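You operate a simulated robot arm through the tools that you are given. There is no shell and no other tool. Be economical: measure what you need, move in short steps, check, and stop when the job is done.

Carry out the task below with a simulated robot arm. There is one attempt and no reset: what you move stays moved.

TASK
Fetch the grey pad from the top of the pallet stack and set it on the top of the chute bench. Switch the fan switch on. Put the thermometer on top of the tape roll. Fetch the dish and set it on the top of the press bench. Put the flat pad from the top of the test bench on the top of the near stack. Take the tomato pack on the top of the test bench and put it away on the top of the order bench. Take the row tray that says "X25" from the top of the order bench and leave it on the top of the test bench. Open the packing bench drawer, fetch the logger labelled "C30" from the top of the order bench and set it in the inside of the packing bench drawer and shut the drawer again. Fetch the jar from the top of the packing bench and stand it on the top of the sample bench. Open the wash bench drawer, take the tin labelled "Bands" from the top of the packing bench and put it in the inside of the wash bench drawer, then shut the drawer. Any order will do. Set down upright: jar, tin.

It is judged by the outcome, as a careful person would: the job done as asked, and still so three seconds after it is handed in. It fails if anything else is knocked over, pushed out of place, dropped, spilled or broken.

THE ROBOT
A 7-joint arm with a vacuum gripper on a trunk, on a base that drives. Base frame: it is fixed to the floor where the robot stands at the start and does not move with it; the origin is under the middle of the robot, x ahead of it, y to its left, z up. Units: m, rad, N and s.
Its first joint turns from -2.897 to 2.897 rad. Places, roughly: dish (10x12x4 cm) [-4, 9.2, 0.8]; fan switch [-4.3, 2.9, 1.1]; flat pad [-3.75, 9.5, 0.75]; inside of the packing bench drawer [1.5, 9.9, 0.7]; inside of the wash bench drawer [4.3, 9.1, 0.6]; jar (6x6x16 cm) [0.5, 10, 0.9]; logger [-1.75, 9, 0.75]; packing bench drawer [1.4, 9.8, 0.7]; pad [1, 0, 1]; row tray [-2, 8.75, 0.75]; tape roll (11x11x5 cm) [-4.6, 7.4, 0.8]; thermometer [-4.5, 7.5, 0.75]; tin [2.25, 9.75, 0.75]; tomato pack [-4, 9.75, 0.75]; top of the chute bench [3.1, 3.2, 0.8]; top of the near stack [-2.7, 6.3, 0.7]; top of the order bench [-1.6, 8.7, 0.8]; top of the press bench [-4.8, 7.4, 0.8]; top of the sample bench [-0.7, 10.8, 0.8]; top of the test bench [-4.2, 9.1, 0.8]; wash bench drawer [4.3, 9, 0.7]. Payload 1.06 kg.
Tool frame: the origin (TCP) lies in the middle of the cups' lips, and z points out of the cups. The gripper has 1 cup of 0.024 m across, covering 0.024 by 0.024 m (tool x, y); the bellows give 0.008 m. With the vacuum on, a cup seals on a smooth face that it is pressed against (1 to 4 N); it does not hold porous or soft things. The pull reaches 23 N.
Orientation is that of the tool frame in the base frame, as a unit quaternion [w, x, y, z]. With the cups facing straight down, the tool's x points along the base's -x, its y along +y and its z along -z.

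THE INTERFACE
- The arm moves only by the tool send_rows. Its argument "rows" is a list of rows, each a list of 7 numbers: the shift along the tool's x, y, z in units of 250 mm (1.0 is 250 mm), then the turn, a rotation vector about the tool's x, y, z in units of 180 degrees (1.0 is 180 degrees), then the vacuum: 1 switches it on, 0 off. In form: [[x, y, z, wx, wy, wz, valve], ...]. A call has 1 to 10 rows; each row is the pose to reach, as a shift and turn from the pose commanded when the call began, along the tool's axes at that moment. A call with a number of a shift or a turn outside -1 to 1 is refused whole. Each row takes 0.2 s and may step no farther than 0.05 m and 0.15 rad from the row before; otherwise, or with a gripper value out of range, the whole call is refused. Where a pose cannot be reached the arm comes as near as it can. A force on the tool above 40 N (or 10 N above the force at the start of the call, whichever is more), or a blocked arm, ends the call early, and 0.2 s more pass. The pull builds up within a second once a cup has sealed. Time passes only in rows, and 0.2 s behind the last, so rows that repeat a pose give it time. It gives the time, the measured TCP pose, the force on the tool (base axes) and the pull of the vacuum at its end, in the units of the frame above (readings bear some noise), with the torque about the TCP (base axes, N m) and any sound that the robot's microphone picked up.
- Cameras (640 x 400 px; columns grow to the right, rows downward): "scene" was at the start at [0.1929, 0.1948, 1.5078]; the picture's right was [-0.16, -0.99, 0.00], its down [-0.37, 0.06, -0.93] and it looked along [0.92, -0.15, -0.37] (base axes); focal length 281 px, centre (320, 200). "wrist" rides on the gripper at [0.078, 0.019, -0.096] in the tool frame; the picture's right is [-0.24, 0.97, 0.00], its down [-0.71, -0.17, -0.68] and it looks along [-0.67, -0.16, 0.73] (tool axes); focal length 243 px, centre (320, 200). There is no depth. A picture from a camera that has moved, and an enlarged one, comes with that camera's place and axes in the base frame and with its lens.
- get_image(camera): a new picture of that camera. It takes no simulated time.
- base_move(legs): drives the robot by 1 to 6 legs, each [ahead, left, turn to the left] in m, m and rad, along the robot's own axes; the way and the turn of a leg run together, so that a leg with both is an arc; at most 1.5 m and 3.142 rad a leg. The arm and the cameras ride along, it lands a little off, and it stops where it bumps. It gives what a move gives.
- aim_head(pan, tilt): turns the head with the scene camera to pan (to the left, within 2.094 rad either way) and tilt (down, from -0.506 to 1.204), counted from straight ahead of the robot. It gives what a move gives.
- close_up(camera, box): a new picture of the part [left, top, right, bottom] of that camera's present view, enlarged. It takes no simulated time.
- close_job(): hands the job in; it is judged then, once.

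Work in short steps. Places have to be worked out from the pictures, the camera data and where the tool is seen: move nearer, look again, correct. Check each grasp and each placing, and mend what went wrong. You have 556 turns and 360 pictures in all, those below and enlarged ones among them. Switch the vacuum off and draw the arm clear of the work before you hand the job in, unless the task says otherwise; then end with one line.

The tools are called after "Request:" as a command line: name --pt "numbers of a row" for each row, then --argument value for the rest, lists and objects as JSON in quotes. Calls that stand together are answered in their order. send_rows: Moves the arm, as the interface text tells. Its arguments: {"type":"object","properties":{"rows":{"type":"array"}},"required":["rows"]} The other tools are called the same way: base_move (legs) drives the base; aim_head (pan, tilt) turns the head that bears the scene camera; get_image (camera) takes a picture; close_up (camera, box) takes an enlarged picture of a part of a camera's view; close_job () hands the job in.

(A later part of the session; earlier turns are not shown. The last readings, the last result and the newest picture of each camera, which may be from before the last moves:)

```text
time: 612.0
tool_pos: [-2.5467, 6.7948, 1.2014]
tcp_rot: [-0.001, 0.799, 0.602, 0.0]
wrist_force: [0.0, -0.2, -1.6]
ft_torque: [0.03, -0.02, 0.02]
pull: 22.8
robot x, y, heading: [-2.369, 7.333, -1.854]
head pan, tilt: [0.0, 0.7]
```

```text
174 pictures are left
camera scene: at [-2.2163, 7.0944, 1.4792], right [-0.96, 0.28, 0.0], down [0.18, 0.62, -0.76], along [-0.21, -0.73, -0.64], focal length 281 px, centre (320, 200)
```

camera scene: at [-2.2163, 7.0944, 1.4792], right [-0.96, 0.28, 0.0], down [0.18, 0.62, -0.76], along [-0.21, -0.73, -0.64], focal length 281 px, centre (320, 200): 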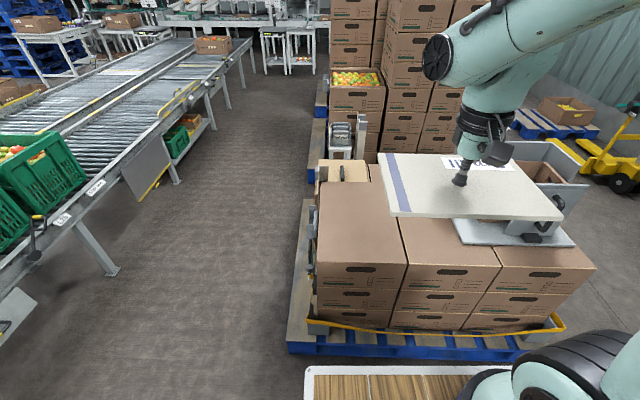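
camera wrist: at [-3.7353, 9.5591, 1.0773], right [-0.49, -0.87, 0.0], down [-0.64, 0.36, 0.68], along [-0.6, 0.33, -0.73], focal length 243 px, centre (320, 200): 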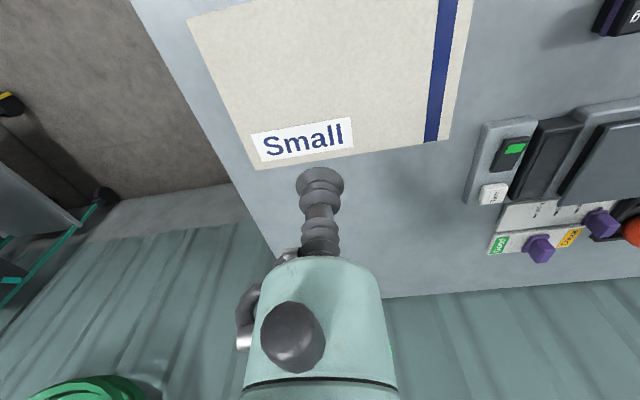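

The near stack's top is right ahead; target (−2.666,6.369), z≈0.7, clear of the device on the right. Move base 0.1 m and extend.

Request:
base_move --legs '[[0.1, 0, 0]]'

Request:
send_rows --pt "-0.17 0 0.05 0 0 0 1" --pt "-0.34 0 0.1 0 0 0 1" --pt "-0.51 0 0.15 0 0 0 1" --pt "-0.68 0 0.2 0 0 0 1" --pt "-0.84 0 0.28 0 0 0 1" --pt "-1 0 0.36 0 0 0 1"

Request:
send_rows --pt "-0.12 0 0.13 0 0 0 1" --pt "-0.24 0 0.28 0 0 0 1" --pt "-0.36 0.02 0.42 0 0 0 1" --pt "-0.37 0.02 0.61 0 0 0 1" --pt "-0.37 0.02 0.8 0 0 0 1"

Request:
get_image --camera "scene"

Request:
get_image --camera "wrist"

```text
time: 613.1
tool_pos: [-2.5745, 6.6984, 1.2005]
tcp_rot: [-0.001, 0.799, 0.601, 0.0]
wrist_force: [-0.3, 0.6, 0.1]
ft_torque: [0.03, 0.02, -0.01]
pull: 22.6
robot x, y, heading: [-2.3939, 7.2365, -1.856]
head pan, tilt: [0.0, 0.7]
```

```text
time: 614.5
tool_pos: [-2.6438, 6.4582, 1.1106]
tcp_rot: [-0.001, 0.799, 0.602, 0.001]
wrist_force: [-0.8, 1.8, -0.6]
ft_torque: [0.01, 0.01, -0.02]
pull: 22.5
robot x, y, heading: [-2.3968, 7.2338, -1.855]
head pan, tilt: [0.0, 0.7]
```

```text
time: 615.7
tool_pos: [-2.6626, 6.3684, 0.9091]
tcp_rot: [0.0, 0.799, 0.602, 0.0]
wrist_force: [0.0, 0.0, 0.1]
ft_torque: [0.0, -0.01, 0.02]
pull: 23.4
robot x, y, heading: [-2.3919, 7.2335, -1.849]
head pan, tilt: [0.0, 0.7]
```

```text
173 pictures are left
camera scene: at [-2.244, 6.9988, 1.4793], right [-0.96, 0.28, 0.0], down [0.18, 0.62, -0.77], along [-0.21, -0.73, -0.64], focal length 281 px, centre (320, 200)
```

scene: 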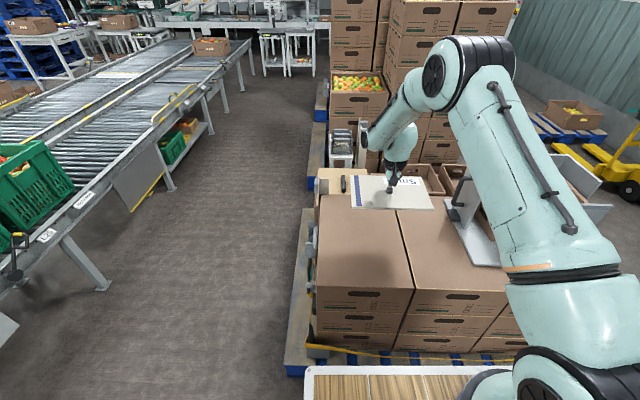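

```text
172 pictures are left
camera wrist: at [-2.6245, 6.4397, 1.0062], right [0.87, -0.49, 0.0], down [-0.36, -0.63, 0.68], along [-0.34, -0.59, -0.73], focal length 243 px, centre (320, 200)
```

wrist: 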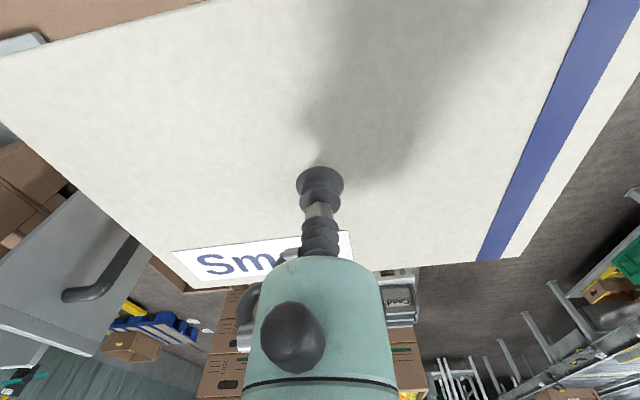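

Landing area is clear. Lower.

Request:
send_rows --pt "0 0 0.18 0 0 0 1" --pt "0 0 0.36 0 0 0 1" --pt "0 0 0.54 0 0 0 1" --pt "0 0 0.68 0 0 0 1"

Request:
get_image --camera "scene"

```text
time: 616.7
tool_pos: [-2.6624, 6.37, 0.7393]
tcp_rot: [0.0, 0.799, 0.602, 0.0]
wrist_force: [0.1, 0.3, 0.4]
ft_torque: [0.01, 0.0, 0.0]
pull: 22.4
robot x, y, heading: [-2.3952, 7.2337, -1.852]
head pan, tilt: [0.0, 0.7]
```

```text
171 pictures are left
camera scene: at [-2.244, 6.9985, 1.4793], right [-0.96, 0.28, 0.0], down [0.18, 0.62, -0.77], along [-0.21, -0.73, -0.64], focal length 281 px, centre (320, 200)
```

scene: 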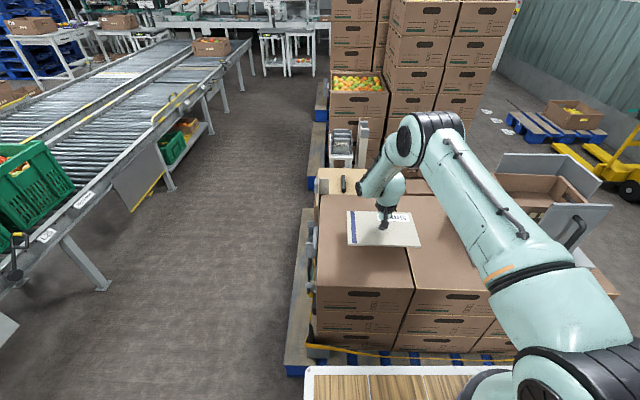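

Request:
send_rows --pt "0 0 0.04 0 0 0 1" --pt "0 0 0.08 0 0 0 1" --pt "0 0 0.11 0 0 0 1" --pt "0 0 0.13 0 0 0 1"

```text
time: 617.7
tool_pos: [-2.6622, 6.3688, 0.7076]
tcp_rot: [-0.001, 0.799, 0.602, 0.0]
wrist_force: [0.0, -0.7, -0.7]
ft_torque: [-0.03, 0.0, 0.0]
pull: 22.6
robot x, y, heading: [-2.3927, 7.236, -1.856]
head pan, tilt: [0.0, 0.7]
```

Request:
send_rows --pt "0 0 0.012 0 0 0 1" --pt "0 0 0.024 0 0 0 1" --pt "0 0 0.036 0 0 0 1" --pt "0 0 0.048 0 0 0 1"

Request:
close_up --camera "scene" --box '[300, 120, 480, 300]'

```text
time: 618.7
tool_pos: [-2.6635, 6.3697, 0.6958]
tcp_rot: [-0.001, 0.799, 0.602, 0.0]
wrist_force: [-0.2, -1.1, -0.5]
ft_torque: [0.0, 0.01, 0.01]
pull: 23.0
robot x, y, heading: [-2.3967, 7.2361, -1.852]
head pan, tilt: [0.0, 0.7]
```

```text
2.22 times, centred on (390, 210) of scene
camera zoom: at [-2.2441, 6.9983, 1.4793], right [-0.96, 0.28, 0.0], down [0.18, 0.62, -0.76], along [-0.21, -0.73, -0.64], focal length 625 px, centre (164, 178)
```

zoom: 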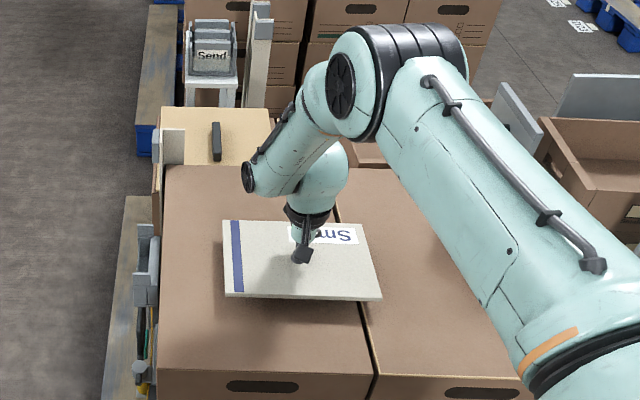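

Still slightly above. Continue down.

Request:
send_rows --pt "0 0 0.02 0 0 0 1" --pt "0 0 0.04 0 0 0 1" --pt "0 0 0.055 0 0 0 1" --pt "0 0 0.07 0 0 0 1"

```text
time: 619.7
tool_pos: [-2.6629, 6.3691, 0.678]
tcp_rot: [-0.001, 0.798, 0.603, 0.001]
wrist_force: [-0.6, 1.0, -0.8]
ft_torque: [-0.03, 0.0, -0.03]
pull: 22.9
robot x, y, heading: [-2.3952, 7.2347, -1.854]
head pan, tilt: [0.0, 0.7]
```

Request:
send_rows --pt "0 0 0.02 0 0 0 1" --pt "0 0 0.04 0 0 0 1" --pt "0 0 0.055 0 0 0 1" --pt "0 0 0.07 0 0 0 1"

Request:
close_up --camera "scene" --box '[300, 120, 480, 300]'

```text
time: 620.7
tool_pos: [-2.6632, 6.3682, 0.6608]
tcp_rot: [0.0, 0.798, 0.602, 0.0]
wrist_force: [1.9, 3.3, 17.7]
ft_torque: [-0.04, 0.02, -0.02]
pull: 22.5
robot x, y, heading: [-2.3942, 7.2353, -1.85]
head pan, tilt: [0.0, 0.7]
```

```text
2.22 times, centred on (390, 210) of scene
camera zoom: at [-2.2438, 6.9991, 1.4794], right [-0.96, 0.28, 0.0], down [0.18, 0.62, -0.77], along [-0.21, -0.74, -0.64], focal length 625 px, centre (164, 178)
```

zoom: 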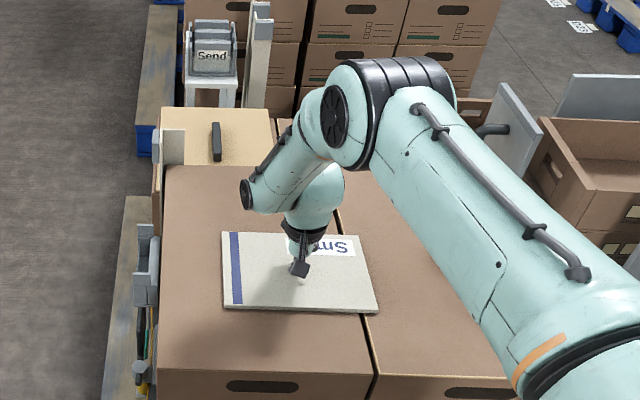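

Contact; pad flat on the stack. Release and lift.

Request:
send_rows --pt "0 0 -0.016 0 0 0 0" --pt "0 0 -0.02 0 0 0 0" --pt "0 0 -0.02 0 0 0 0" --pt "0 0 -0.024 0 0 0 0" --pt "0 0 -0.06 0 0 0 0" --pt "0 0 -0.2 0 0 0 0" --pt "0 0 -0.39 0 0 0 0" --pt "0 0 -0.58 0 0 0 0" --pt "0 0 -0.77 0 0 0 0" --pt "0 0 -0.96 0 0 0 0"

Request:
send_rows --pt "0.05 0 -0.18 0 0 0 0" --pt "0.15 0 -0.34 0 0 0 0" --pt "0.3 0 -0.46 0 0 0 0" --pt "0.45 0 -0.58 0 0 0 0" --pt "0.6 0 -0.7 0 0 0 0" --pt "0.75 0 -0.82 0 0 0 0" --pt "0.9 0 -0.94 0 0 0 0"

Request:
get_image --camera "scene"

```text
time: 622.9
tool_pos: [-2.6642, 6.3693, 0.8988]
tcp_rot: [-0.001, 0.799, 0.601, 0.002]
wrist_force: [-0.4, 0.9, -0.2]
ft_torque: [0.02, 0.03, 0.01]
pull: 0.0
robot x, y, heading: [-2.397, 7.2365, -1.853]
head pan, tilt: [0.0, 0.7]
```

```text
time: 624.5
tool_pos: [-2.6027, 6.5839, 1.1352]
tcp_rot: [-0.001, 0.798, 0.602, 0.002]
wrist_force: [-0.2, -0.7, -0.6]
ft_torque: [-0.01, 0.0, 0.03]
pull: 0.1
robot x, y, heading: [-2.393, 7.2345, -1.855]
head pan, tilt: [0.0, 0.7]
```

```text
168 pictures are left
camera scene: at [-2.2442, 6.9975, 1.4792], right [-0.96, 0.28, 0.0], down [0.18, 0.62, -0.76], along [-0.21, -0.73, -0.64], focal length 281 px, centre (320, 200)
```

scene: 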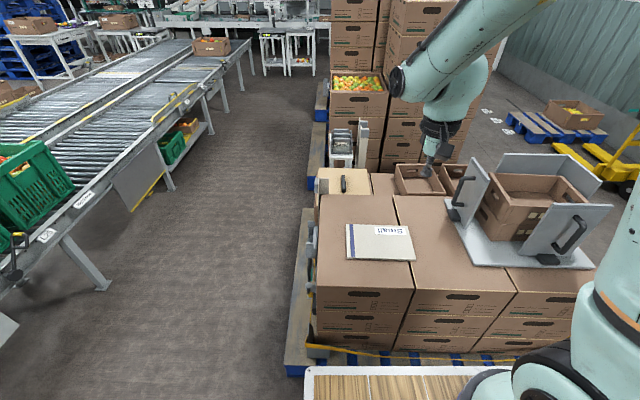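

Pad placed. Drive back to the test bench for the dish.

Request:
base_move --legs '[[-0.25, 0, 0], [0, -1.0, 0], [0, 0, -1.565], [0, -1.1, 0], [0.1, 0, 0]]'

Request:
aim_head --pan 0.0 --tilt 0.7

Request:
get_image --camera "scene"

```text
time: 641.0
tool_pos: [-3.7271, 9.0478, 1.1351]
tcp_rot: [0.0, 0.99, -0.14, 0.001]
wrist_force: [-0.1, -0.5, 0.1]
ft_torque: [0.03, -0.01, 0.04]
pull: 0.3
robot x, y, heading: [-3.0791, 8.8377, 2.862]
head pan, tilt: [0.0, 0.7]
```

```text
time: 641.6
tool_pos: [-3.7275, 9.0476, 1.1348]
tcp_rot: [0.001, 0.99, -0.14, 0.001]
wrist_force: [0.3, -0.1, 0.3]
ft_torque: [-0.01, -0.02, 0.01]
pull: 0.1
robot x, y, heading: [-3.0772, 8.8389, 2.859]
head pan, tilt: [0.0, 0.7]
```

```text
167 pictures are left
camera scene: at [-3.3117, 8.6896, 1.4793], right [0.28, 0.96, 0.0], down [0.62, -0.18, -0.76], along [-0.73, 0.21, -0.64], focal length 281 px, centre (320, 200)
```

scene: 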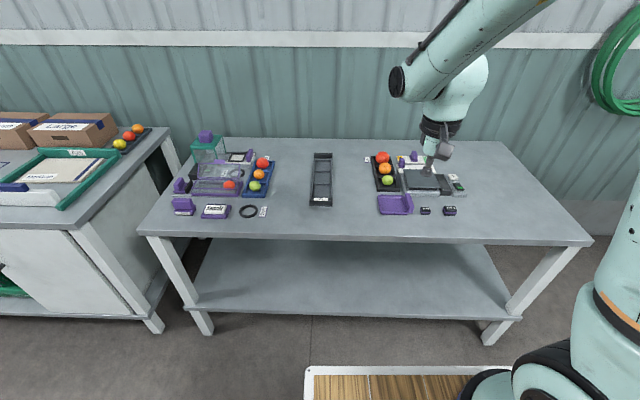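

Dish at ≈(−3.966,9.159). Zoom and move the tool nearer.

Request:
close_up --camera "scene" --box '[360, 180, 440, 230]'

Request:
send_rows --pt "-0.17 -0.03 0 0 0 0 0" --pt "-0.34 -0.06 0 0 0 0 0" --pt "-0.51 -0.09 0.05 0 0 0 0" --pt "-0.68 -0.12 0.1 0 0 0 0" --pt "-0.84 -0.15 0.15 0 0 0 0" --pt "-0.98 -0.16 0.2 0 0 0 0" --pt "-0.98 -0.16 0.38 0 0 0 0" --pt "-0.98 -0.16 0.56 0 0 0 0"

Request:
get_image --camera "wrist"

```text
8.00 times, centred on (400, 205) of scene
camera zoom: at [-3.3117, 8.6896, 1.4793], right [0.28, 0.96, 0.0], down [0.62, -0.18, -0.76], along [-0.73, 0.21, -0.64], focal length 2249 px, centre (-320, 160)
```

zoom: 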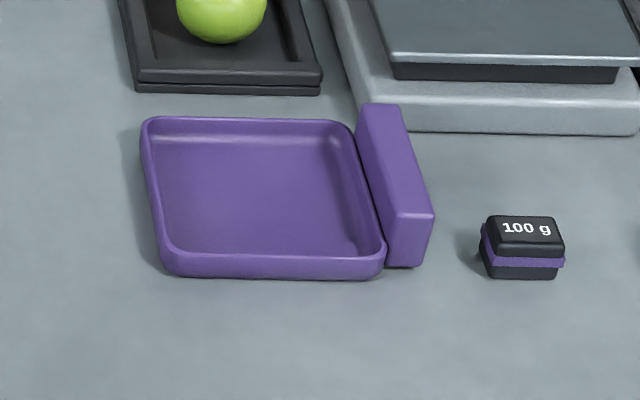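

```text
time: 643.4
tool_pos: [-3.9505, 9.1522, 0.9956]
tcp_rot: [0.0, 0.99, -0.14, -0.001]
wrist_force: [0.0, -0.9, 0.7]
ft_torque: [0.04, 0.04, 0.02]
pull: 0.0
robot x, y, heading: [-3.0779, 8.8404, 2.858]
head pan, tilt: [0.0, 0.7]
```

```text
165 pictures are left
camera wrist: at [-3.8812, 9.1137, 1.0918], right [-0.5, -0.87, 0.0], down [-0.63, 0.36, 0.68], along [-0.59, 0.34, -0.73], focal length 243 px, centre (320, 200)
```

wrist: 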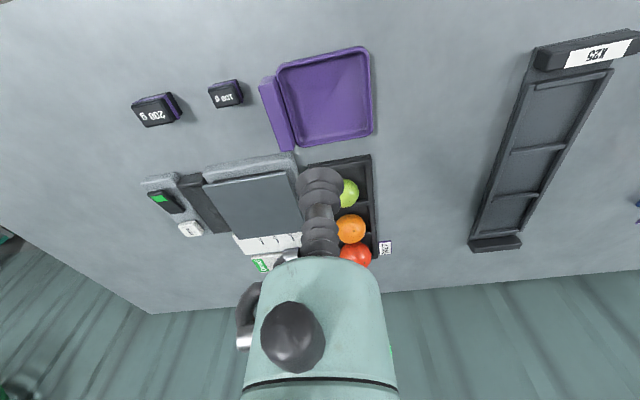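

The dish has a solid block on its right side; I'll suck the tray floor close to the block ≈(−3.971,9.181).

Request:
send_rows --pt "-0.111 -0.088 0.1 0 0 0 0" --pt "-0.111 -0.088 0.28 0 0 0 0" --pt "-0.111 -0.088 0.46 0 0 0 0" --pt "-0.111 -0.088 0.54 0 0 0 0"

Request:
get_image --camera "wrist"

Request:
close_up --camera "scene" --box '[360, 160, 450, 230]'

```text
time: 644.4
tool_pos: [-3.9718, 9.1814, 0.8593]
tcp_rot: [0.0, 0.99, -0.139, 0.001]
wrist_force: [-0.1, 0.2, 0.2]
ft_torque: [-0.03, 0.0, -0.01]
pull: 0.0
robot x, y, heading: [-3.0743, 8.8391, 2.86]
head pan, tilt: [0.0, 0.7]
```

```text
164 pictures are left
camera wrist: at [-3.9025, 9.1422, 0.9558], right [-0.49, -0.87, 0.0], down [-0.63, 0.36, 0.68], along [-0.59, 0.34, -0.73], focal length 243 px, centre (320, 200)
```

wrist: 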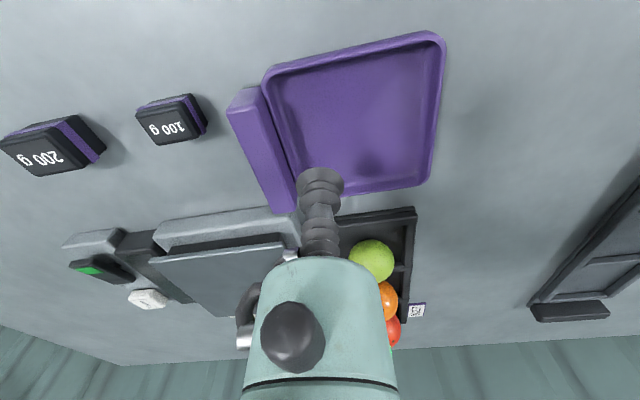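

```text
5.71 times, centred on (405, 195) of scene
camera zoom: at [-3.3115, 8.6896, 1.4793], right [0.28, 0.96, 0.0], down [0.62, -0.18, -0.76], along [-0.73, 0.21, -0.64], focal length 1606 px, centre (-166, 229)
```

zoom: 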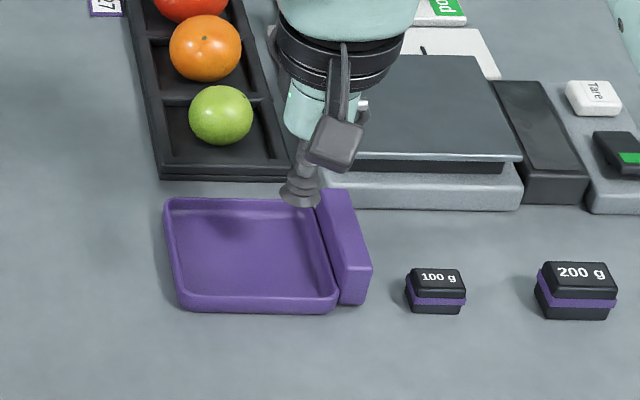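

Shift 1.3 cm toward me and descend with vacuum.

Request:
send_rows --pt "0.05 0 0.06 0 0 0 1" --pt "0.05 0 0.13 0 0 0 1" --pt "0.05 0 0.18 0 0 0 1" --pt "0.05 0 0.2 0 0 0 1" --pt "0.05 0 0.21 0 0 0 1"

```text
time: 645.6
tool_pos: [-3.9604, 9.1776, 0.8086]
tcp_rot: [0.001, 0.99, -0.141, 0.001]
wrist_force: [0.2, 0.0, -0.1]
ft_torque: [0.0, -0.01, -0.03]
pull: 22.6
robot x, y, heading: [-3.0753, 8.8391, 2.856]
head pan, tilt: [0.0, 0.7]
```

Sealed. Lift slowly and check the tilt.

Request:
send_rows --pt "0 0 0 0 0 0 1" --pt "0 0 0 0 0 0 1" --pt "0 0 -0.03 0 0 0 1" --pt "0 0 -0.07 0 0 0 1" --pt "0 0 -0.13 0 0 0 1" --pt "0 0 -0.22 0 0 0 1" --pt "0 0 -0.34 0 0 0 1"

Request:
close_up --camera "scene" --box '[350, 120, 450, 230]'

```text
time: 647.2
tool_pos: [-3.9592, 9.179, 0.8929]
tcp_rot: [0.001, 0.99, -0.14, 0.002]
wrist_force: [-0.3, 0.4, -1.1]
ft_torque: [-0.01, -0.02, 0.03]
pull: 22.7
robot x, y, heading: [-3.074, 8.8399, 2.86]
head pan, tilt: [0.0, 0.7]
```

```text
3.64 times, centred on (400, 175) of scene
camera zoom: at [-3.3119, 8.6897, 1.4792], right [0.28, 0.96, 0.0], down [0.62, -0.18, -0.76], along [-0.73, 0.21, -0.64], focal length 1022 px, centre (29, 291)
```

zoom: 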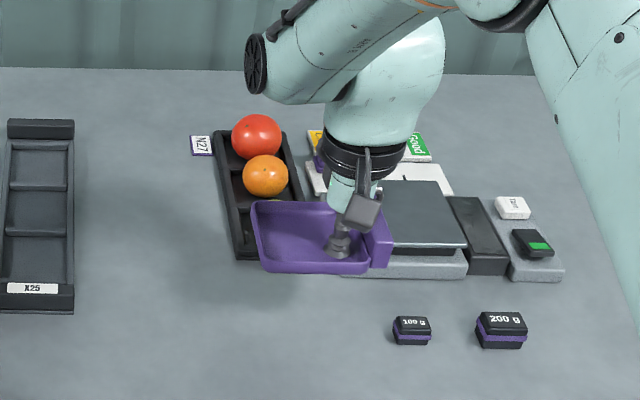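

Level. Raise, retract and drive left to the press bench.

Request:
send_rows --pt "0.0 0 -0.18 0 0 0 1" --pt "0.05 0 -0.35 0 0 0 1" --pt "0.15 0 -0.5 0 0 0 1" --pt "0.28 0 -0.64 0 0 0 1" --pt "0.42 0 -0.76 0 0 0 1" --pt "0.57 0 -0.88 0 0 0 1" --pt "0.72 0 -0.98 0 0 0 1"

Request:
base_move --legs '[[-0.1, 0, 0], [0, 1.4, 0], [0, 0.3, 0]]'

Request:
get_image --camera "scene"

```text
time: 648.8
tool_pos: [-3.7877, 9.1289, 1.1373]
tcp_rot: [0.0, 0.99, -0.139, 0.001]
wrist_force: [-0.5, 0.8, 0.5]
ft_torque: [0.0, -0.04, -0.02]
pull: 23.0
robot x, y, heading: [-3.0775, 8.8338, 2.862]
head pan, tilt: [0.0, 0.7]
```

```text
time: 658.1
tool_pos: [-4.1646, 7.4748, 1.1377]
tcp_rot: [0.0, 0.99, -0.141, 0.001]
wrist_force: [0.2, -0.2, 0.1]
ft_torque: [-0.02, 0.01, 0.03]
pull: 22.5
robot x, y, heading: [-3.4543, 7.1836, 2.855]
head pan, tilt: [0.0, 0.7]
```

```text
161 pictures are left
camera scene: at [-3.6886, 7.0349, 1.4793], right [0.28, 0.96, 0.0], down [0.62, -0.18, -0.76], along [-0.73, 0.21, -0.64], focal length 281 px, centre (320, 200)
```

scene: 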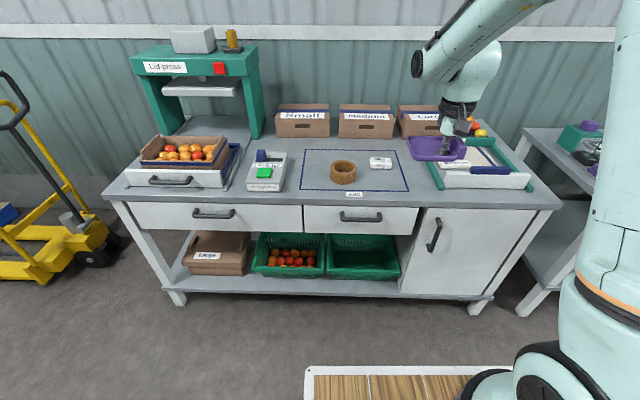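

Request:
close_up --camera "scene" --box '[230, 90, 560, 220]'

Request:
close_up --camera "scene" --box '[310, 140, 420, 205]'

```text
1.94 times, centred on (395, 155) of scene
camera zoom: at [-3.6886, 7.0349, 1.4793], right [0.28, 0.96, 0.0], down [0.62, -0.18, -0.76], along [-0.73, 0.21, -0.64], focal length 545 px, centre (174, 287)
```

zoom: 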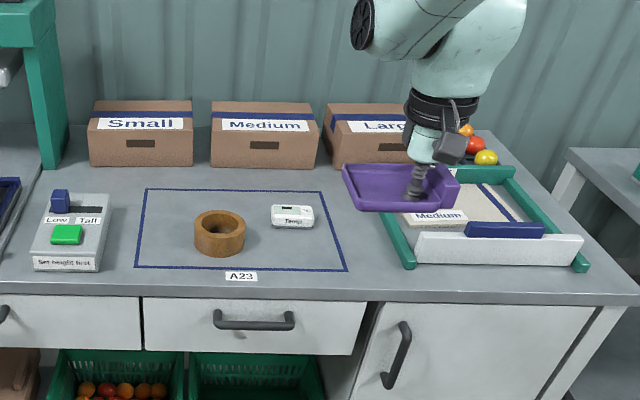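

```text
5.82 times, centred on (365, 172) of scene
camera zoom: at [-3.6886, 7.0349, 1.4793], right [0.28, 0.96, 0.0], down [0.62, -0.18, -0.76], along [-0.73, 0.21, -0.64], focal length 1636 px, centre (58, 360)
```

zoom: 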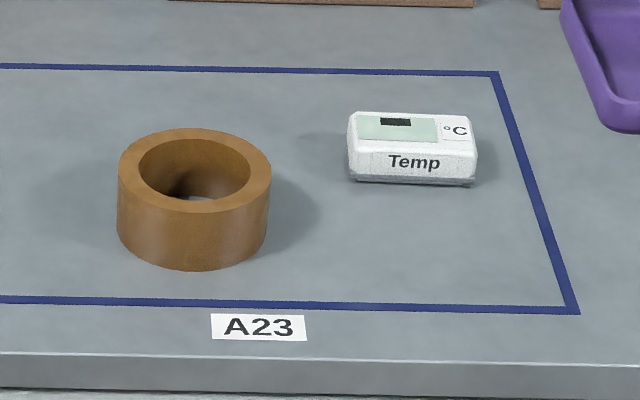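

Plan: set the dish behind the tape roll, left-rear free area around (−4.81,7.40). Move the base closer first.

Request:
base_move --legs '[[0.4, 0.2, 0.01]]'

Request:
aim_head --pan 0.0 --tilt 0.8

Request:
get_image --camera "scene"

Request:
get_image --camera "wrist"

```text
time: 660.0
tool_pos: [-4.4199, 7.4253, 1.1385]
tcp_rot: [0.002, 0.995, -0.096, 0.0]
wrist_force: [-0.2, -0.2, -0.4]
ft_torque: [0.0, 0.03, 0.0]
pull: 22.9
robot x, y, heading: [-3.6883, 7.201, 2.946]
head pan, tilt: [0.0, 0.7]
stopped in leg 1: the robot was blocked; the commanded pose is now the measured one
```

```text
time: 660.7
tool_pos: [-4.4209, 7.4269, 1.1374]
tcp_rot: [0.001, 0.995, -0.096, 0.001]
wrist_force: [0.1, -0.8, -0.1]
ft_torque: [-0.01, 0.0, -0.01]
pull: 22.8
robot x, y, heading: [-3.6888, 7.2026, 2.948]
head pan, tilt: [0.0, 0.799]
```

```text
158 pictures are left
camera scene: at [-3.9044, 7.0296, 1.4711], right [0.2, 0.98, 0.0], down [0.7, -0.14, -0.7], along [-0.68, 0.14, -0.72], focal length 281 px, centre (320, 200)
```

scene: 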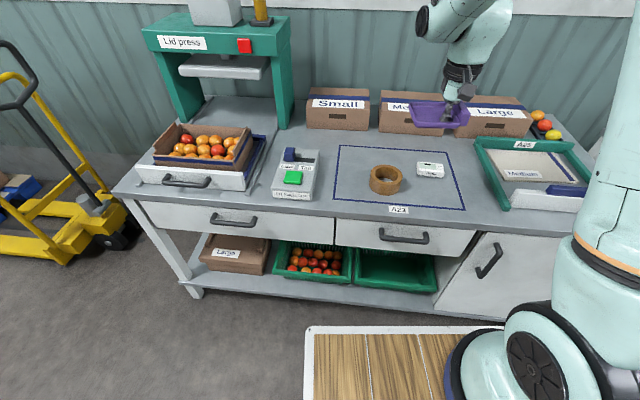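

```text
157 pictures are left
camera wrist: at [-4.3477, 7.394, 1.2347], right [-0.42, -0.91, 0.0], down [-0.66, 0.3, 0.68], along [-0.62, 0.28, -0.73], focal length 243 px, centre (320, 200)
```

wrist: 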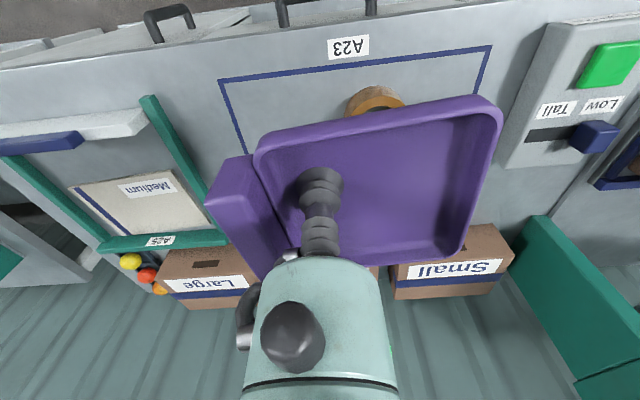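

The rear-left corner touched the near-stack pallet. Move right, straighten, and advance; then check the stack.

Request:
base_move --legs '[[0, -0.12, 0], [0, 0, -0.08], [0.2, 0, 0]]'

Request:
aim_head --pan 2.0 --tilt 0.6

Request:
get_image --camera "scene"

Request:
aim_head --pan 0.1 --tilt 0.8

Request:
get_image --camera "scene"

```text
time: 663.6
tool_pos: [-4.5689, 7.6534, 1.1389]
tcp_rot: [0.002, 0.991, -0.135, 0.0]
wrist_force: [0.3, -0.3, -0.1]
ft_torque: [-0.02, -0.05, 0.0]
pull: 22.7
robot x, y, heading: [-3.8569, 7.3712, 2.863]
head pan, tilt: [0.0, 0.799]
```

```text
time: 665.5
tool_pos: [-4.5687, 7.6546, 1.1378]
tcp_rot: [0.001, 0.991, -0.135, 0.0]
wrist_force: [-0.6, -0.1, -0.8]
ft_torque: [-0.01, -0.02, 0.0]
pull: 23.0
robot x, y, heading: [-3.8578, 7.3723, 2.862]
head pan, tilt: [2.0, 0.6]
```

```text
156 pictures are left
camera scene: at [-3.9944, 7.1094, 1.4879], right [-0.99, -0.15, 0.0], down [-0.09, 0.56, -0.83], along [0.12, -0.82, -0.56], focal length 281 px, centre (320, 200)
```

scene: 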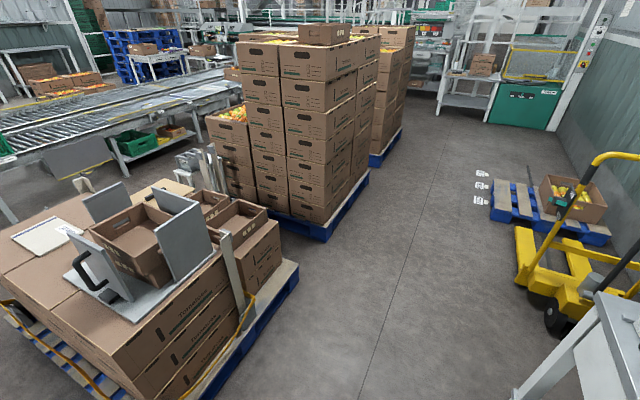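

```text
time: 667.4
tool_pos: [-4.5686, 7.6558, 1.1375]
tcp_rot: [0.001, 0.991, -0.136, 0.001]
wrist_force: [0.0, 0.7, -0.5]
ft_torque: [-0.01, 0.0, 0.0]
pull: 23.0
robot x, y, heading: [-3.8579, 7.3737, 2.87]
head pan, tilt: [0.099, 0.799]
```

```text
155 pictures are left
camera scene: at [-4.0872, 7.2109, 1.471], right [0.18, 0.98, 0.0], down [0.71, -0.13, -0.7], along [-0.69, 0.12, -0.72], focal length 281 px, centre (320, 200)
```

scene: 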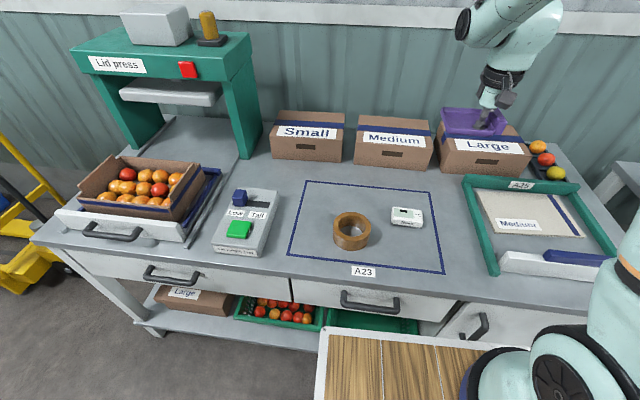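

Stack and pad are fine. Dish target: tool (−4.773,7.411). Move over.

Request:
send_rows --pt "-0.07 0.16 0 0 0 0 1" --pt "-0.14 0.32 0 0 0 0 1" --pt "-0.21 0.48 0 0 0 0 1" --pt "-0.28 0.64 0 0 0 0 1" --pt "-0.35 0.8 0 0 0 0 1" --pt "-0.42 0.95 0.05 0 0 0 1"

Request:
send_rows --pt "-0.05 0.1 0.1 0 0 0 1" --pt "-0.1 0.21 0.2 0 0 0 1" --pt "-0.1 0.21 0.39 0 0 0 1" --pt "-0.1 0.21 0.58 0 0 0 1" --pt "-0.1 0.21 0.77 0 0 0 1" --pt "-0.1 0.21 0.9 0 0 0 1"

Request:
get_image --camera "scene"

Request:
get_image --camera "wrist"

```text
time: 668.8
tool_pos: [-4.7325, 7.4551, 1.1249]
tcp_rot: [0.001, 0.991, -0.135, 0.001]
wrist_force: [-1.0, -0.1, -0.5]
ft_torque: [0.0, -0.03, -0.01]
pull: 22.9
robot x, y, heading: [-3.8572, 7.3743, 2.864]
head pan, tilt: [0.099, 0.799]
```

```text
time: 670.2
tool_pos: [-4.7696, 7.4079, 0.9002]
tcp_rot: [0.001, 0.991, -0.135, 0.0]
wrist_force: [0.2, -0.7, 0.1]
ft_torque: [-0.01, 0.0, 0.02]
pull: 23.0
robot x, y, heading: [-3.8549, 7.3731, 2.859]
head pan, tilt: [0.099, 0.799]
```

```text
154 pictures are left
camera scene: at [-4.0869, 7.211, 1.4711], right [0.18, 0.98, 0.0], down [0.71, -0.13, -0.7], along [-0.69, 0.12, -0.72], focal length 281 px, centre (320, 200)
```

scene: 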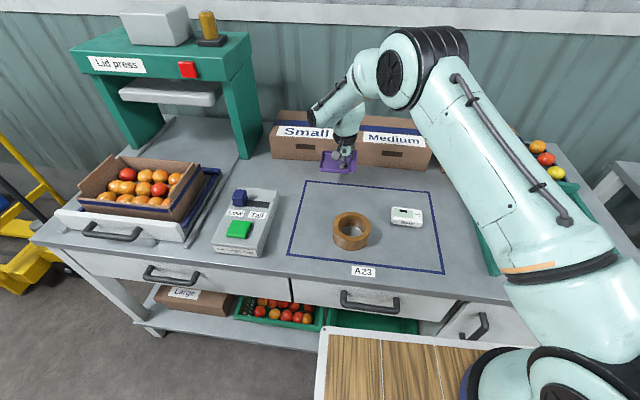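

```text
153 pictures are left
camera wrist: at [-4.7005, 7.3709, 0.9972], right [-0.49, -0.87, 0.0], down [-0.64, 0.36, 0.68], along [-0.6, 0.33, -0.73], focal length 243 px, centre (320, 200)
```

wrist: 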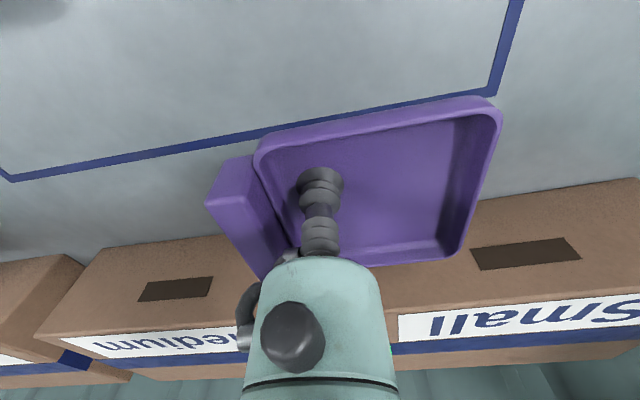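

Shift 2.5 cm toward me for wrist clearance from the boxes, and lower.

Request:
send_rows --pt "0.1 0 0.02 0 0 0 1" --pt "0.1 0 0.18 0 0 0 1" --pt "0.1 0 0.28 0 0 0 1" --pt "0.1 0 0.32 0 0 0 1"

Request:
close_up --camera "scene" --box '[260, 60, 460, 260]'

```text
time: 671.2
tool_pos: [-4.7495, 7.4016, 0.823]
tcp_rot: [0.001, 0.991, -0.135, 0.001]
wrist_force: [4.4, 0.1, 14.5]
ft_torque: [0.0, 0.03, 0.01]
pull: 23.6
robot x, y, heading: [-3.8574, 7.3704, 2.863]
head pan, tilt: [0.099, 0.799]
```

```text
2.00 times, centred on (360, 160) of scene
camera zoom: at [-4.0864, 7.2109, 1.4712], right [0.18, 0.98, 0.0], down [0.71, -0.13, -0.7], along [-0.69, 0.12, -0.72], focal length 562 px, centre (240, 280)
```

zoom: 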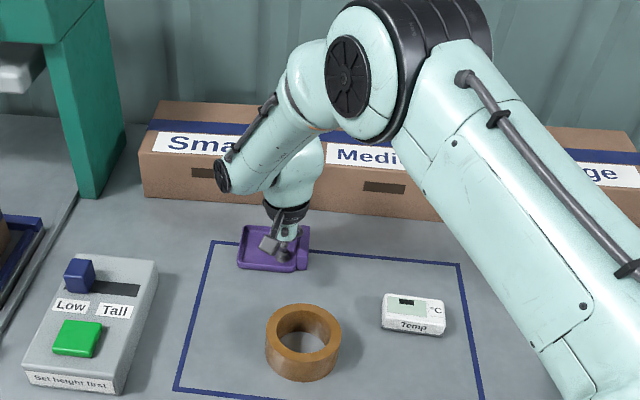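

Contact reached. Ease, release and lift.

Request:
send_rows --pt "0 0 -0.01 0 0 0 0" --pt "0 0 -0.014 0 0 0 0" --pt "0 0 -0.014 0 0 0 0" --pt "0 0 -0.018 0 0 0 0" --pt "0 0 -0.05 0 0 0 0" --pt "0 0 -0.2 0 0 0 0" --pt "0 0 -0.39 0 0 0 0" --pt "0 0 -0.58 0 0 0 0" --pt "0 0 -0.77 0 0 0 0" --pt "0 0 -0.9 0 0 0 0"

Request:
close_up --camera "scene" --box '[260, 60, 460, 260]'

Request:
get_image --camera "wrist"

```text
time: 673.4
tool_pos: [-4.7469, 7.4025, 1.0465]
tcp_rot: [0.001, 0.991, -0.135, 0.001]
wrist_force: [0.0, 0.0, 0.7]
ft_torque: [-0.01, -0.02, -0.01]
pull: 0.1
robot x, y, heading: [-3.8567, 7.3708, 2.861]
head pan, tilt: [0.099, 0.799]
```

```text
2.00 times, centred on (360, 160) of scene
camera zoom: at [-4.0876, 7.2109, 1.471], right [0.18, 0.98, 0.0], down [0.71, -0.13, -0.7], along [-0.69, 0.12, -0.72], focal length 562 px, centre (240, 280)
```

zoom: 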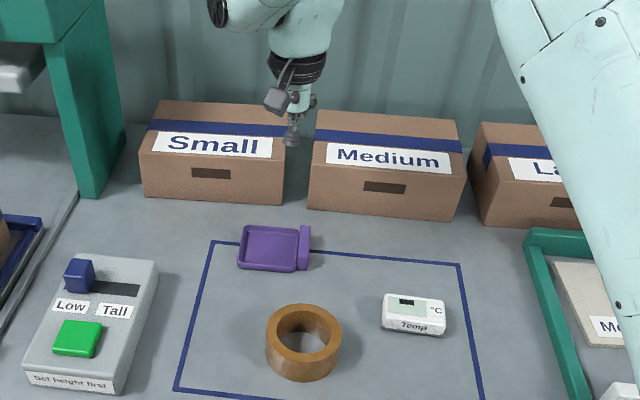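

```text
150 pictures are left
camera wrist: at [-4.6775, 7.3642, 1.1434], right [-0.49, -0.87, 0.0], down [-0.64, 0.36, 0.68], along [-0.6, 0.33, -0.73], focal length 243 px, centre (320, 200)
```

wrist: 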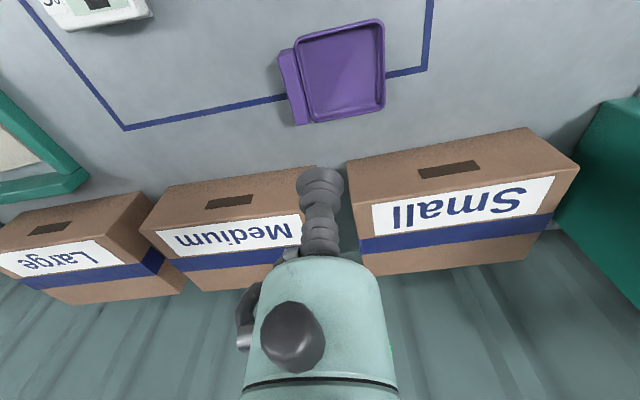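

Dish is placed well. Move over the thermometer (≈(−4.585,7.553)).

Request:
send_rows --pt "0.1 -0.15 -0.05 0 0 0 0" --pt "0.2 -0.3 -0.05 0 0 0 0" --pt "0.3 -0.45 -0.05 0 0 0 0" --pt "0.4 -0.6 0.0 0 0 0 0" --pt "0.46 -0.753 0.1 0 0 0 0" --pt "0.46 -0.753 0.28 0 0 0 0"

Request:
get_image --camera "wrist"

Request:
close_up --camera "scene" --box '[320, 140, 460, 270]'

```text
time: 674.8
tool_pos: [-4.5868, 7.5531, 0.9755]
tcp_rot: [0.001, 0.991, -0.136, 0.0]
wrist_force: [-0.2, -0.2, -0.3]
ft_torque: [0.04, -0.01, 0.02]
pull: 0.1
robot x, y, heading: [-3.8542, 7.3706, 2.858]
head pan, tilt: [0.099, 0.799]
```

```text
149 pictures are left
camera wrist: at [-4.5164, 7.5161, 1.0722], right [-0.49, -0.87, 0.0], down [-0.64, 0.35, 0.68], along [-0.6, 0.33, -0.73], focal length 243 px, centre (320, 200)
```

wrist: 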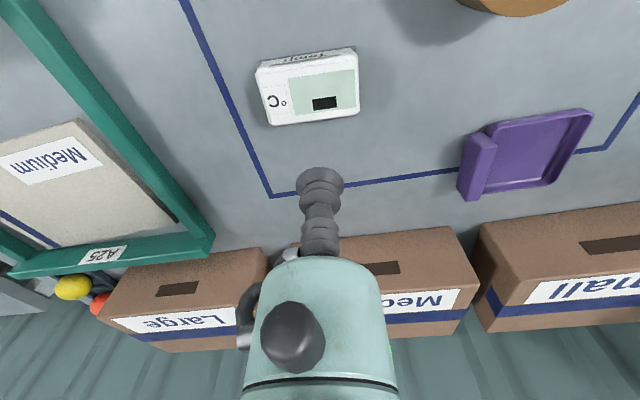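

```text
3.08 times, centred on (390, 205) of scene
camera zoom: at [-4.0869, 7.211, 1.4711], right [0.18, 0.98, 0.0], down [0.71, -0.13, -0.7], along [-0.69, 0.12, -0.72], focal length 865 px, centre (105, 185)
```

zoom: 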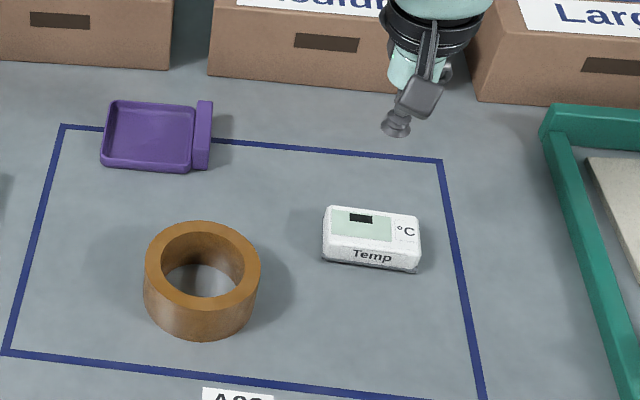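

Thermometer top centre ≈(−4.575,7.554,0.86). Align and descend.

Request:
send_rows --pt "0.047 -0.016 0.15 0 0 0 1" --pt "0.047 -0.016 0.3 0 0 0 1" --pt "0.047 -0.016 0.38 0 0 0 1" --pt "0.047 -0.016 0.42 0 0 0 1" --pt "0.047 -0.016 0.44 0 0 0 1"

```text
time: 676.0
tool_pos: [-4.5723, 7.5543, 0.8662]
tcp_rot: [0.001, 0.991, -0.135, 0.0]
wrist_force: [-0.1, 0.1, 0.9]
ft_torque: [0.01, -0.01, 0.01]
pull: 0.0
robot x, y, heading: [-3.8575, 7.3716, 2.861]
head pan, tilt: [0.099, 0.799]
```

Request:
send_rows --pt "0 0 0.02 0 0 0 1" --pt "0 0 0.04 0 0 0 1" --pt "0 0 0.055 0 0 0 1" --pt "0 0 0.065 0 0 0 1"

Request:
get_image --camera "wrist"

```text
time: 677.0
tool_pos: [-4.5737, 7.5545, 0.8501]
tcp_rot: [0.001, 0.991, -0.135, 0.0]
wrist_force: [5.4, 1.0, 14.1]
ft_torque: [0.01, 0.0, -0.07]
pull: 23.0
robot x, y, heading: [-3.8589, 7.369, 2.865]
head pan, tilt: [0.099, 0.799]
```

```text
147 pictures are left
camera wrist: at [-4.5033, 7.5161, 0.9467], right [-0.49, -0.87, 0.0], down [-0.64, 0.36, 0.68], along [-0.6, 0.33, -0.73], focal length 243 px, centre (320, 200)
```

wrist: 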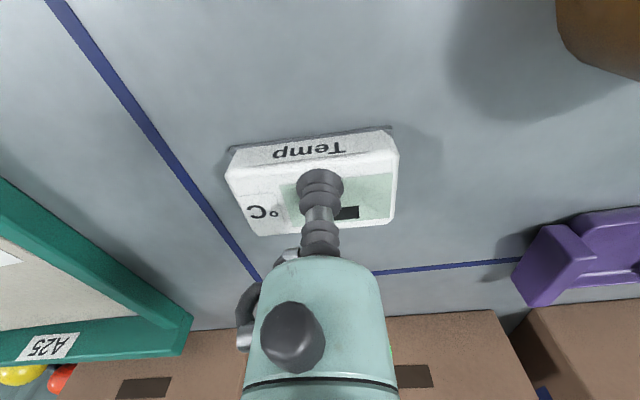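

Sealed. Lift, and move over the tape roll (≈(−4.557,7.380)).

Request:
send_rows --pt "0 0 -0.02 0 0 0 1" --pt "0 0 -0.06 0 0 0 1" --pt "0 0 -0.2 0 0 0 1" --pt "0 0 -0.38 0 0 0 1" --pt "0 0 -0.5 0 0 0 1" --pt "0.01 0.16 -0.55 0 0 0 1" --pt "0.02 0.33 -0.55 0 0 0 1" --pt "0.05 0.5 -0.55 0 0 0 1"

Request:
get_image --camera "wrist"

Request:
close_up --camera "scene" --box '[300, 120, 460, 270]'

```text
time: 678.8
tool_pos: [-4.5956, 7.4318, 0.9875]
tcp_rot: [0.001, 0.991, -0.136, 0.001]
wrist_force: [-0.7, -0.1, -1.3]
ft_torque: [0.02, -0.02, -0.02]
pull: 22.7
robot x, y, heading: [-3.8521, 7.3704, 2.862]
head pan, tilt: [0.099, 0.799]
```

```text
146 pictures are left
camera wrist: at [-4.5261, 7.3937, 1.0841], right [-0.49, -0.87, 0.0], down [-0.64, 0.36, 0.68], along [-0.6, 0.33, -0.73], focal length 243 px, centre (320, 200)
```

wrist: 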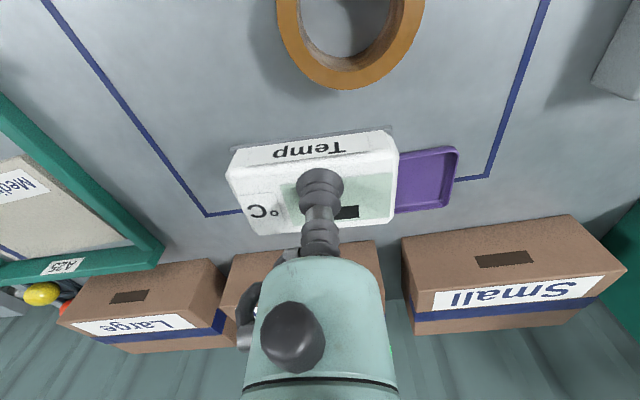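

```text
2.67 times, centred on (380, 195) of scene
camera zoom: at [-4.0874, 7.2116, 1.4711], right [0.18, 0.98, 0.0], down [0.71, -0.13, -0.7], along [-0.69, 0.12, -0.72], focal length 750 px, centre (160, 213)
```

zoom: 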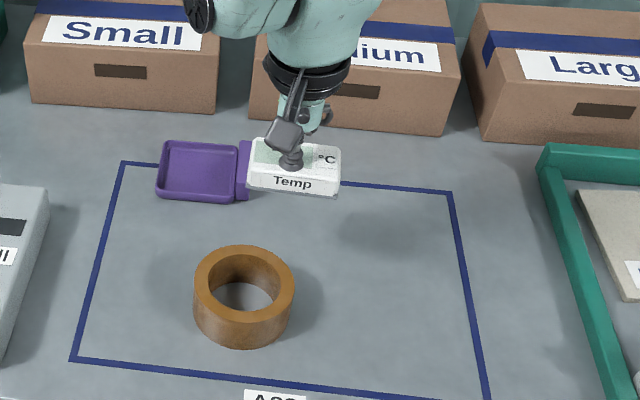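

Ring centre confirmed ≈(−4.558,7.382). Move exactly above and check from both cameras.

Request:
send_rows --pt "0.1 0.077 0 0 0 0 1" --pt "0.204 0.154 0 0 0 0 1" --pt "0.204 0.154 0.1 0 0 0 1" --pt "0.204 0.154 0.16 0 0 0 1"

Request:
get_image --camera "wrist"

Request:
close_up --camera "scene" --box '[300, 140, 420, 270]'

```text
time: 679.8
tool_pos: [-4.5555, 7.3789, 0.9472]
tcp_rot: [0.0, 0.991, -0.135, 0.001]
wrist_force: [-0.4, 0.1, -2.2]
ft_torque: [-0.05, -0.04, -0.01]
pull: 22.3
robot x, y, heading: [-3.8561, 7.371, 2.867]
head pan, tilt: [0.099, 0.799]
```

```text
144 pictures are left
camera wrist: at [-4.4864, 7.3415, 1.0433], right [-0.49, -0.87, 0.0], down [-0.64, 0.36, 0.68], along [-0.6, 0.33, -0.73], focal length 243 px, centre (320, 200)
```

wrist: 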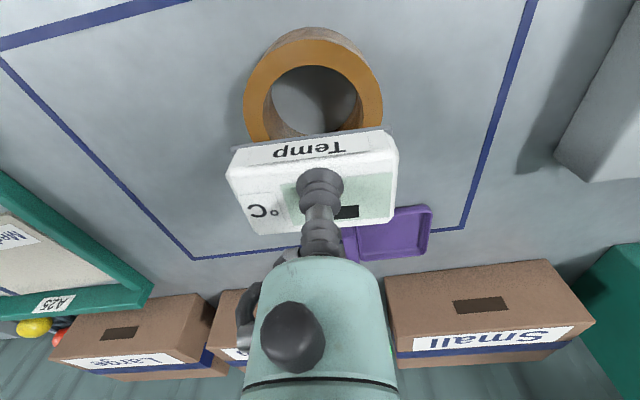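

```text
3.08 times, centred on (360, 205) of scene
camera zoom: at [-4.0871, 7.211, 1.471], right [0.18, 0.98, 0.0], down [0.71, -0.13, -0.7], along [-0.69, 0.12, -0.72], focal length 865 px, centre (197, 185)
```

zoom: 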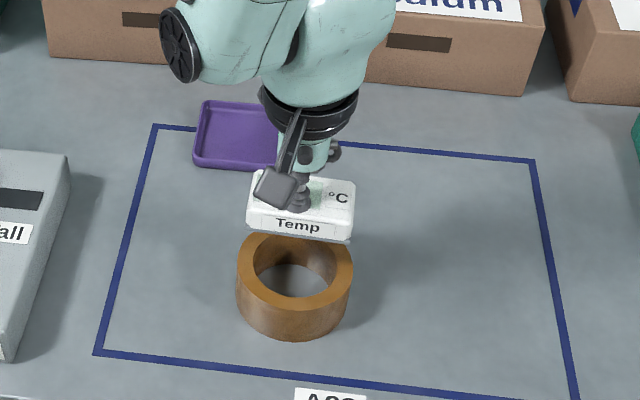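

Shift 1 cm toward me, then lower onto the ring.

Request:
send_rows --pt "0.04 0 0.05 0 0 0 1" --pt "0.04 0 0.1 0 0 0 1" --pt "0.04 0 0.14 0 0 0 1" --pt "0.04 0 0.16 0 0 0 1"

Request:
close_up --camera "scene" --box '[300, 140, 420, 270]'

```text
time: 680.8
tool_pos: [-4.5465, 7.3766, 0.907]
tcp_rot: [0.0, 0.991, -0.135, 0.001]
wrist_force: [-0.5, 0.6, -1.8]
ft_torque: [0.0, 0.0, -0.01]
pull: 22.8
robot x, y, heading: [-3.8551, 7.3676, 2.866]
head pan, tilt: [0.099, 0.799]
```

```text
3.08 times, centred on (360, 205) of scene
camera zoom: at [-4.0872, 7.211, 1.471], right [0.18, 0.98, 0.0], down [0.71, -0.13, -0.7], along [-0.69, 0.12, -0.72], focal length 865 px, centre (197, 185)
```

zoom: 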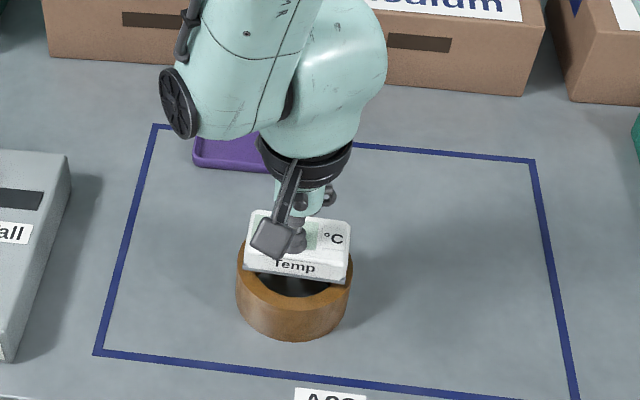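

Centred. Lower to contact.

Request:
send_rows --pt "0 0 0.012 0 0 0 1" --pt "0 0 0.024 0 0 0 1" --pt "0 0 0.036 0 0 0 1"

```text
time: 681.6
tool_pos: [-4.5464, 7.3759, 0.8988]
tcp_rot: [0.001, 0.991, -0.134, 0.0]
wrist_force: [2.3, 0.3, 12.3]
ft_torque: [0.03, 0.01, -0.03]
pull: 22.9
robot x, y, heading: [-3.8574, 7.374, 2.868]
head pan, tilt: [0.099, 0.799]
```

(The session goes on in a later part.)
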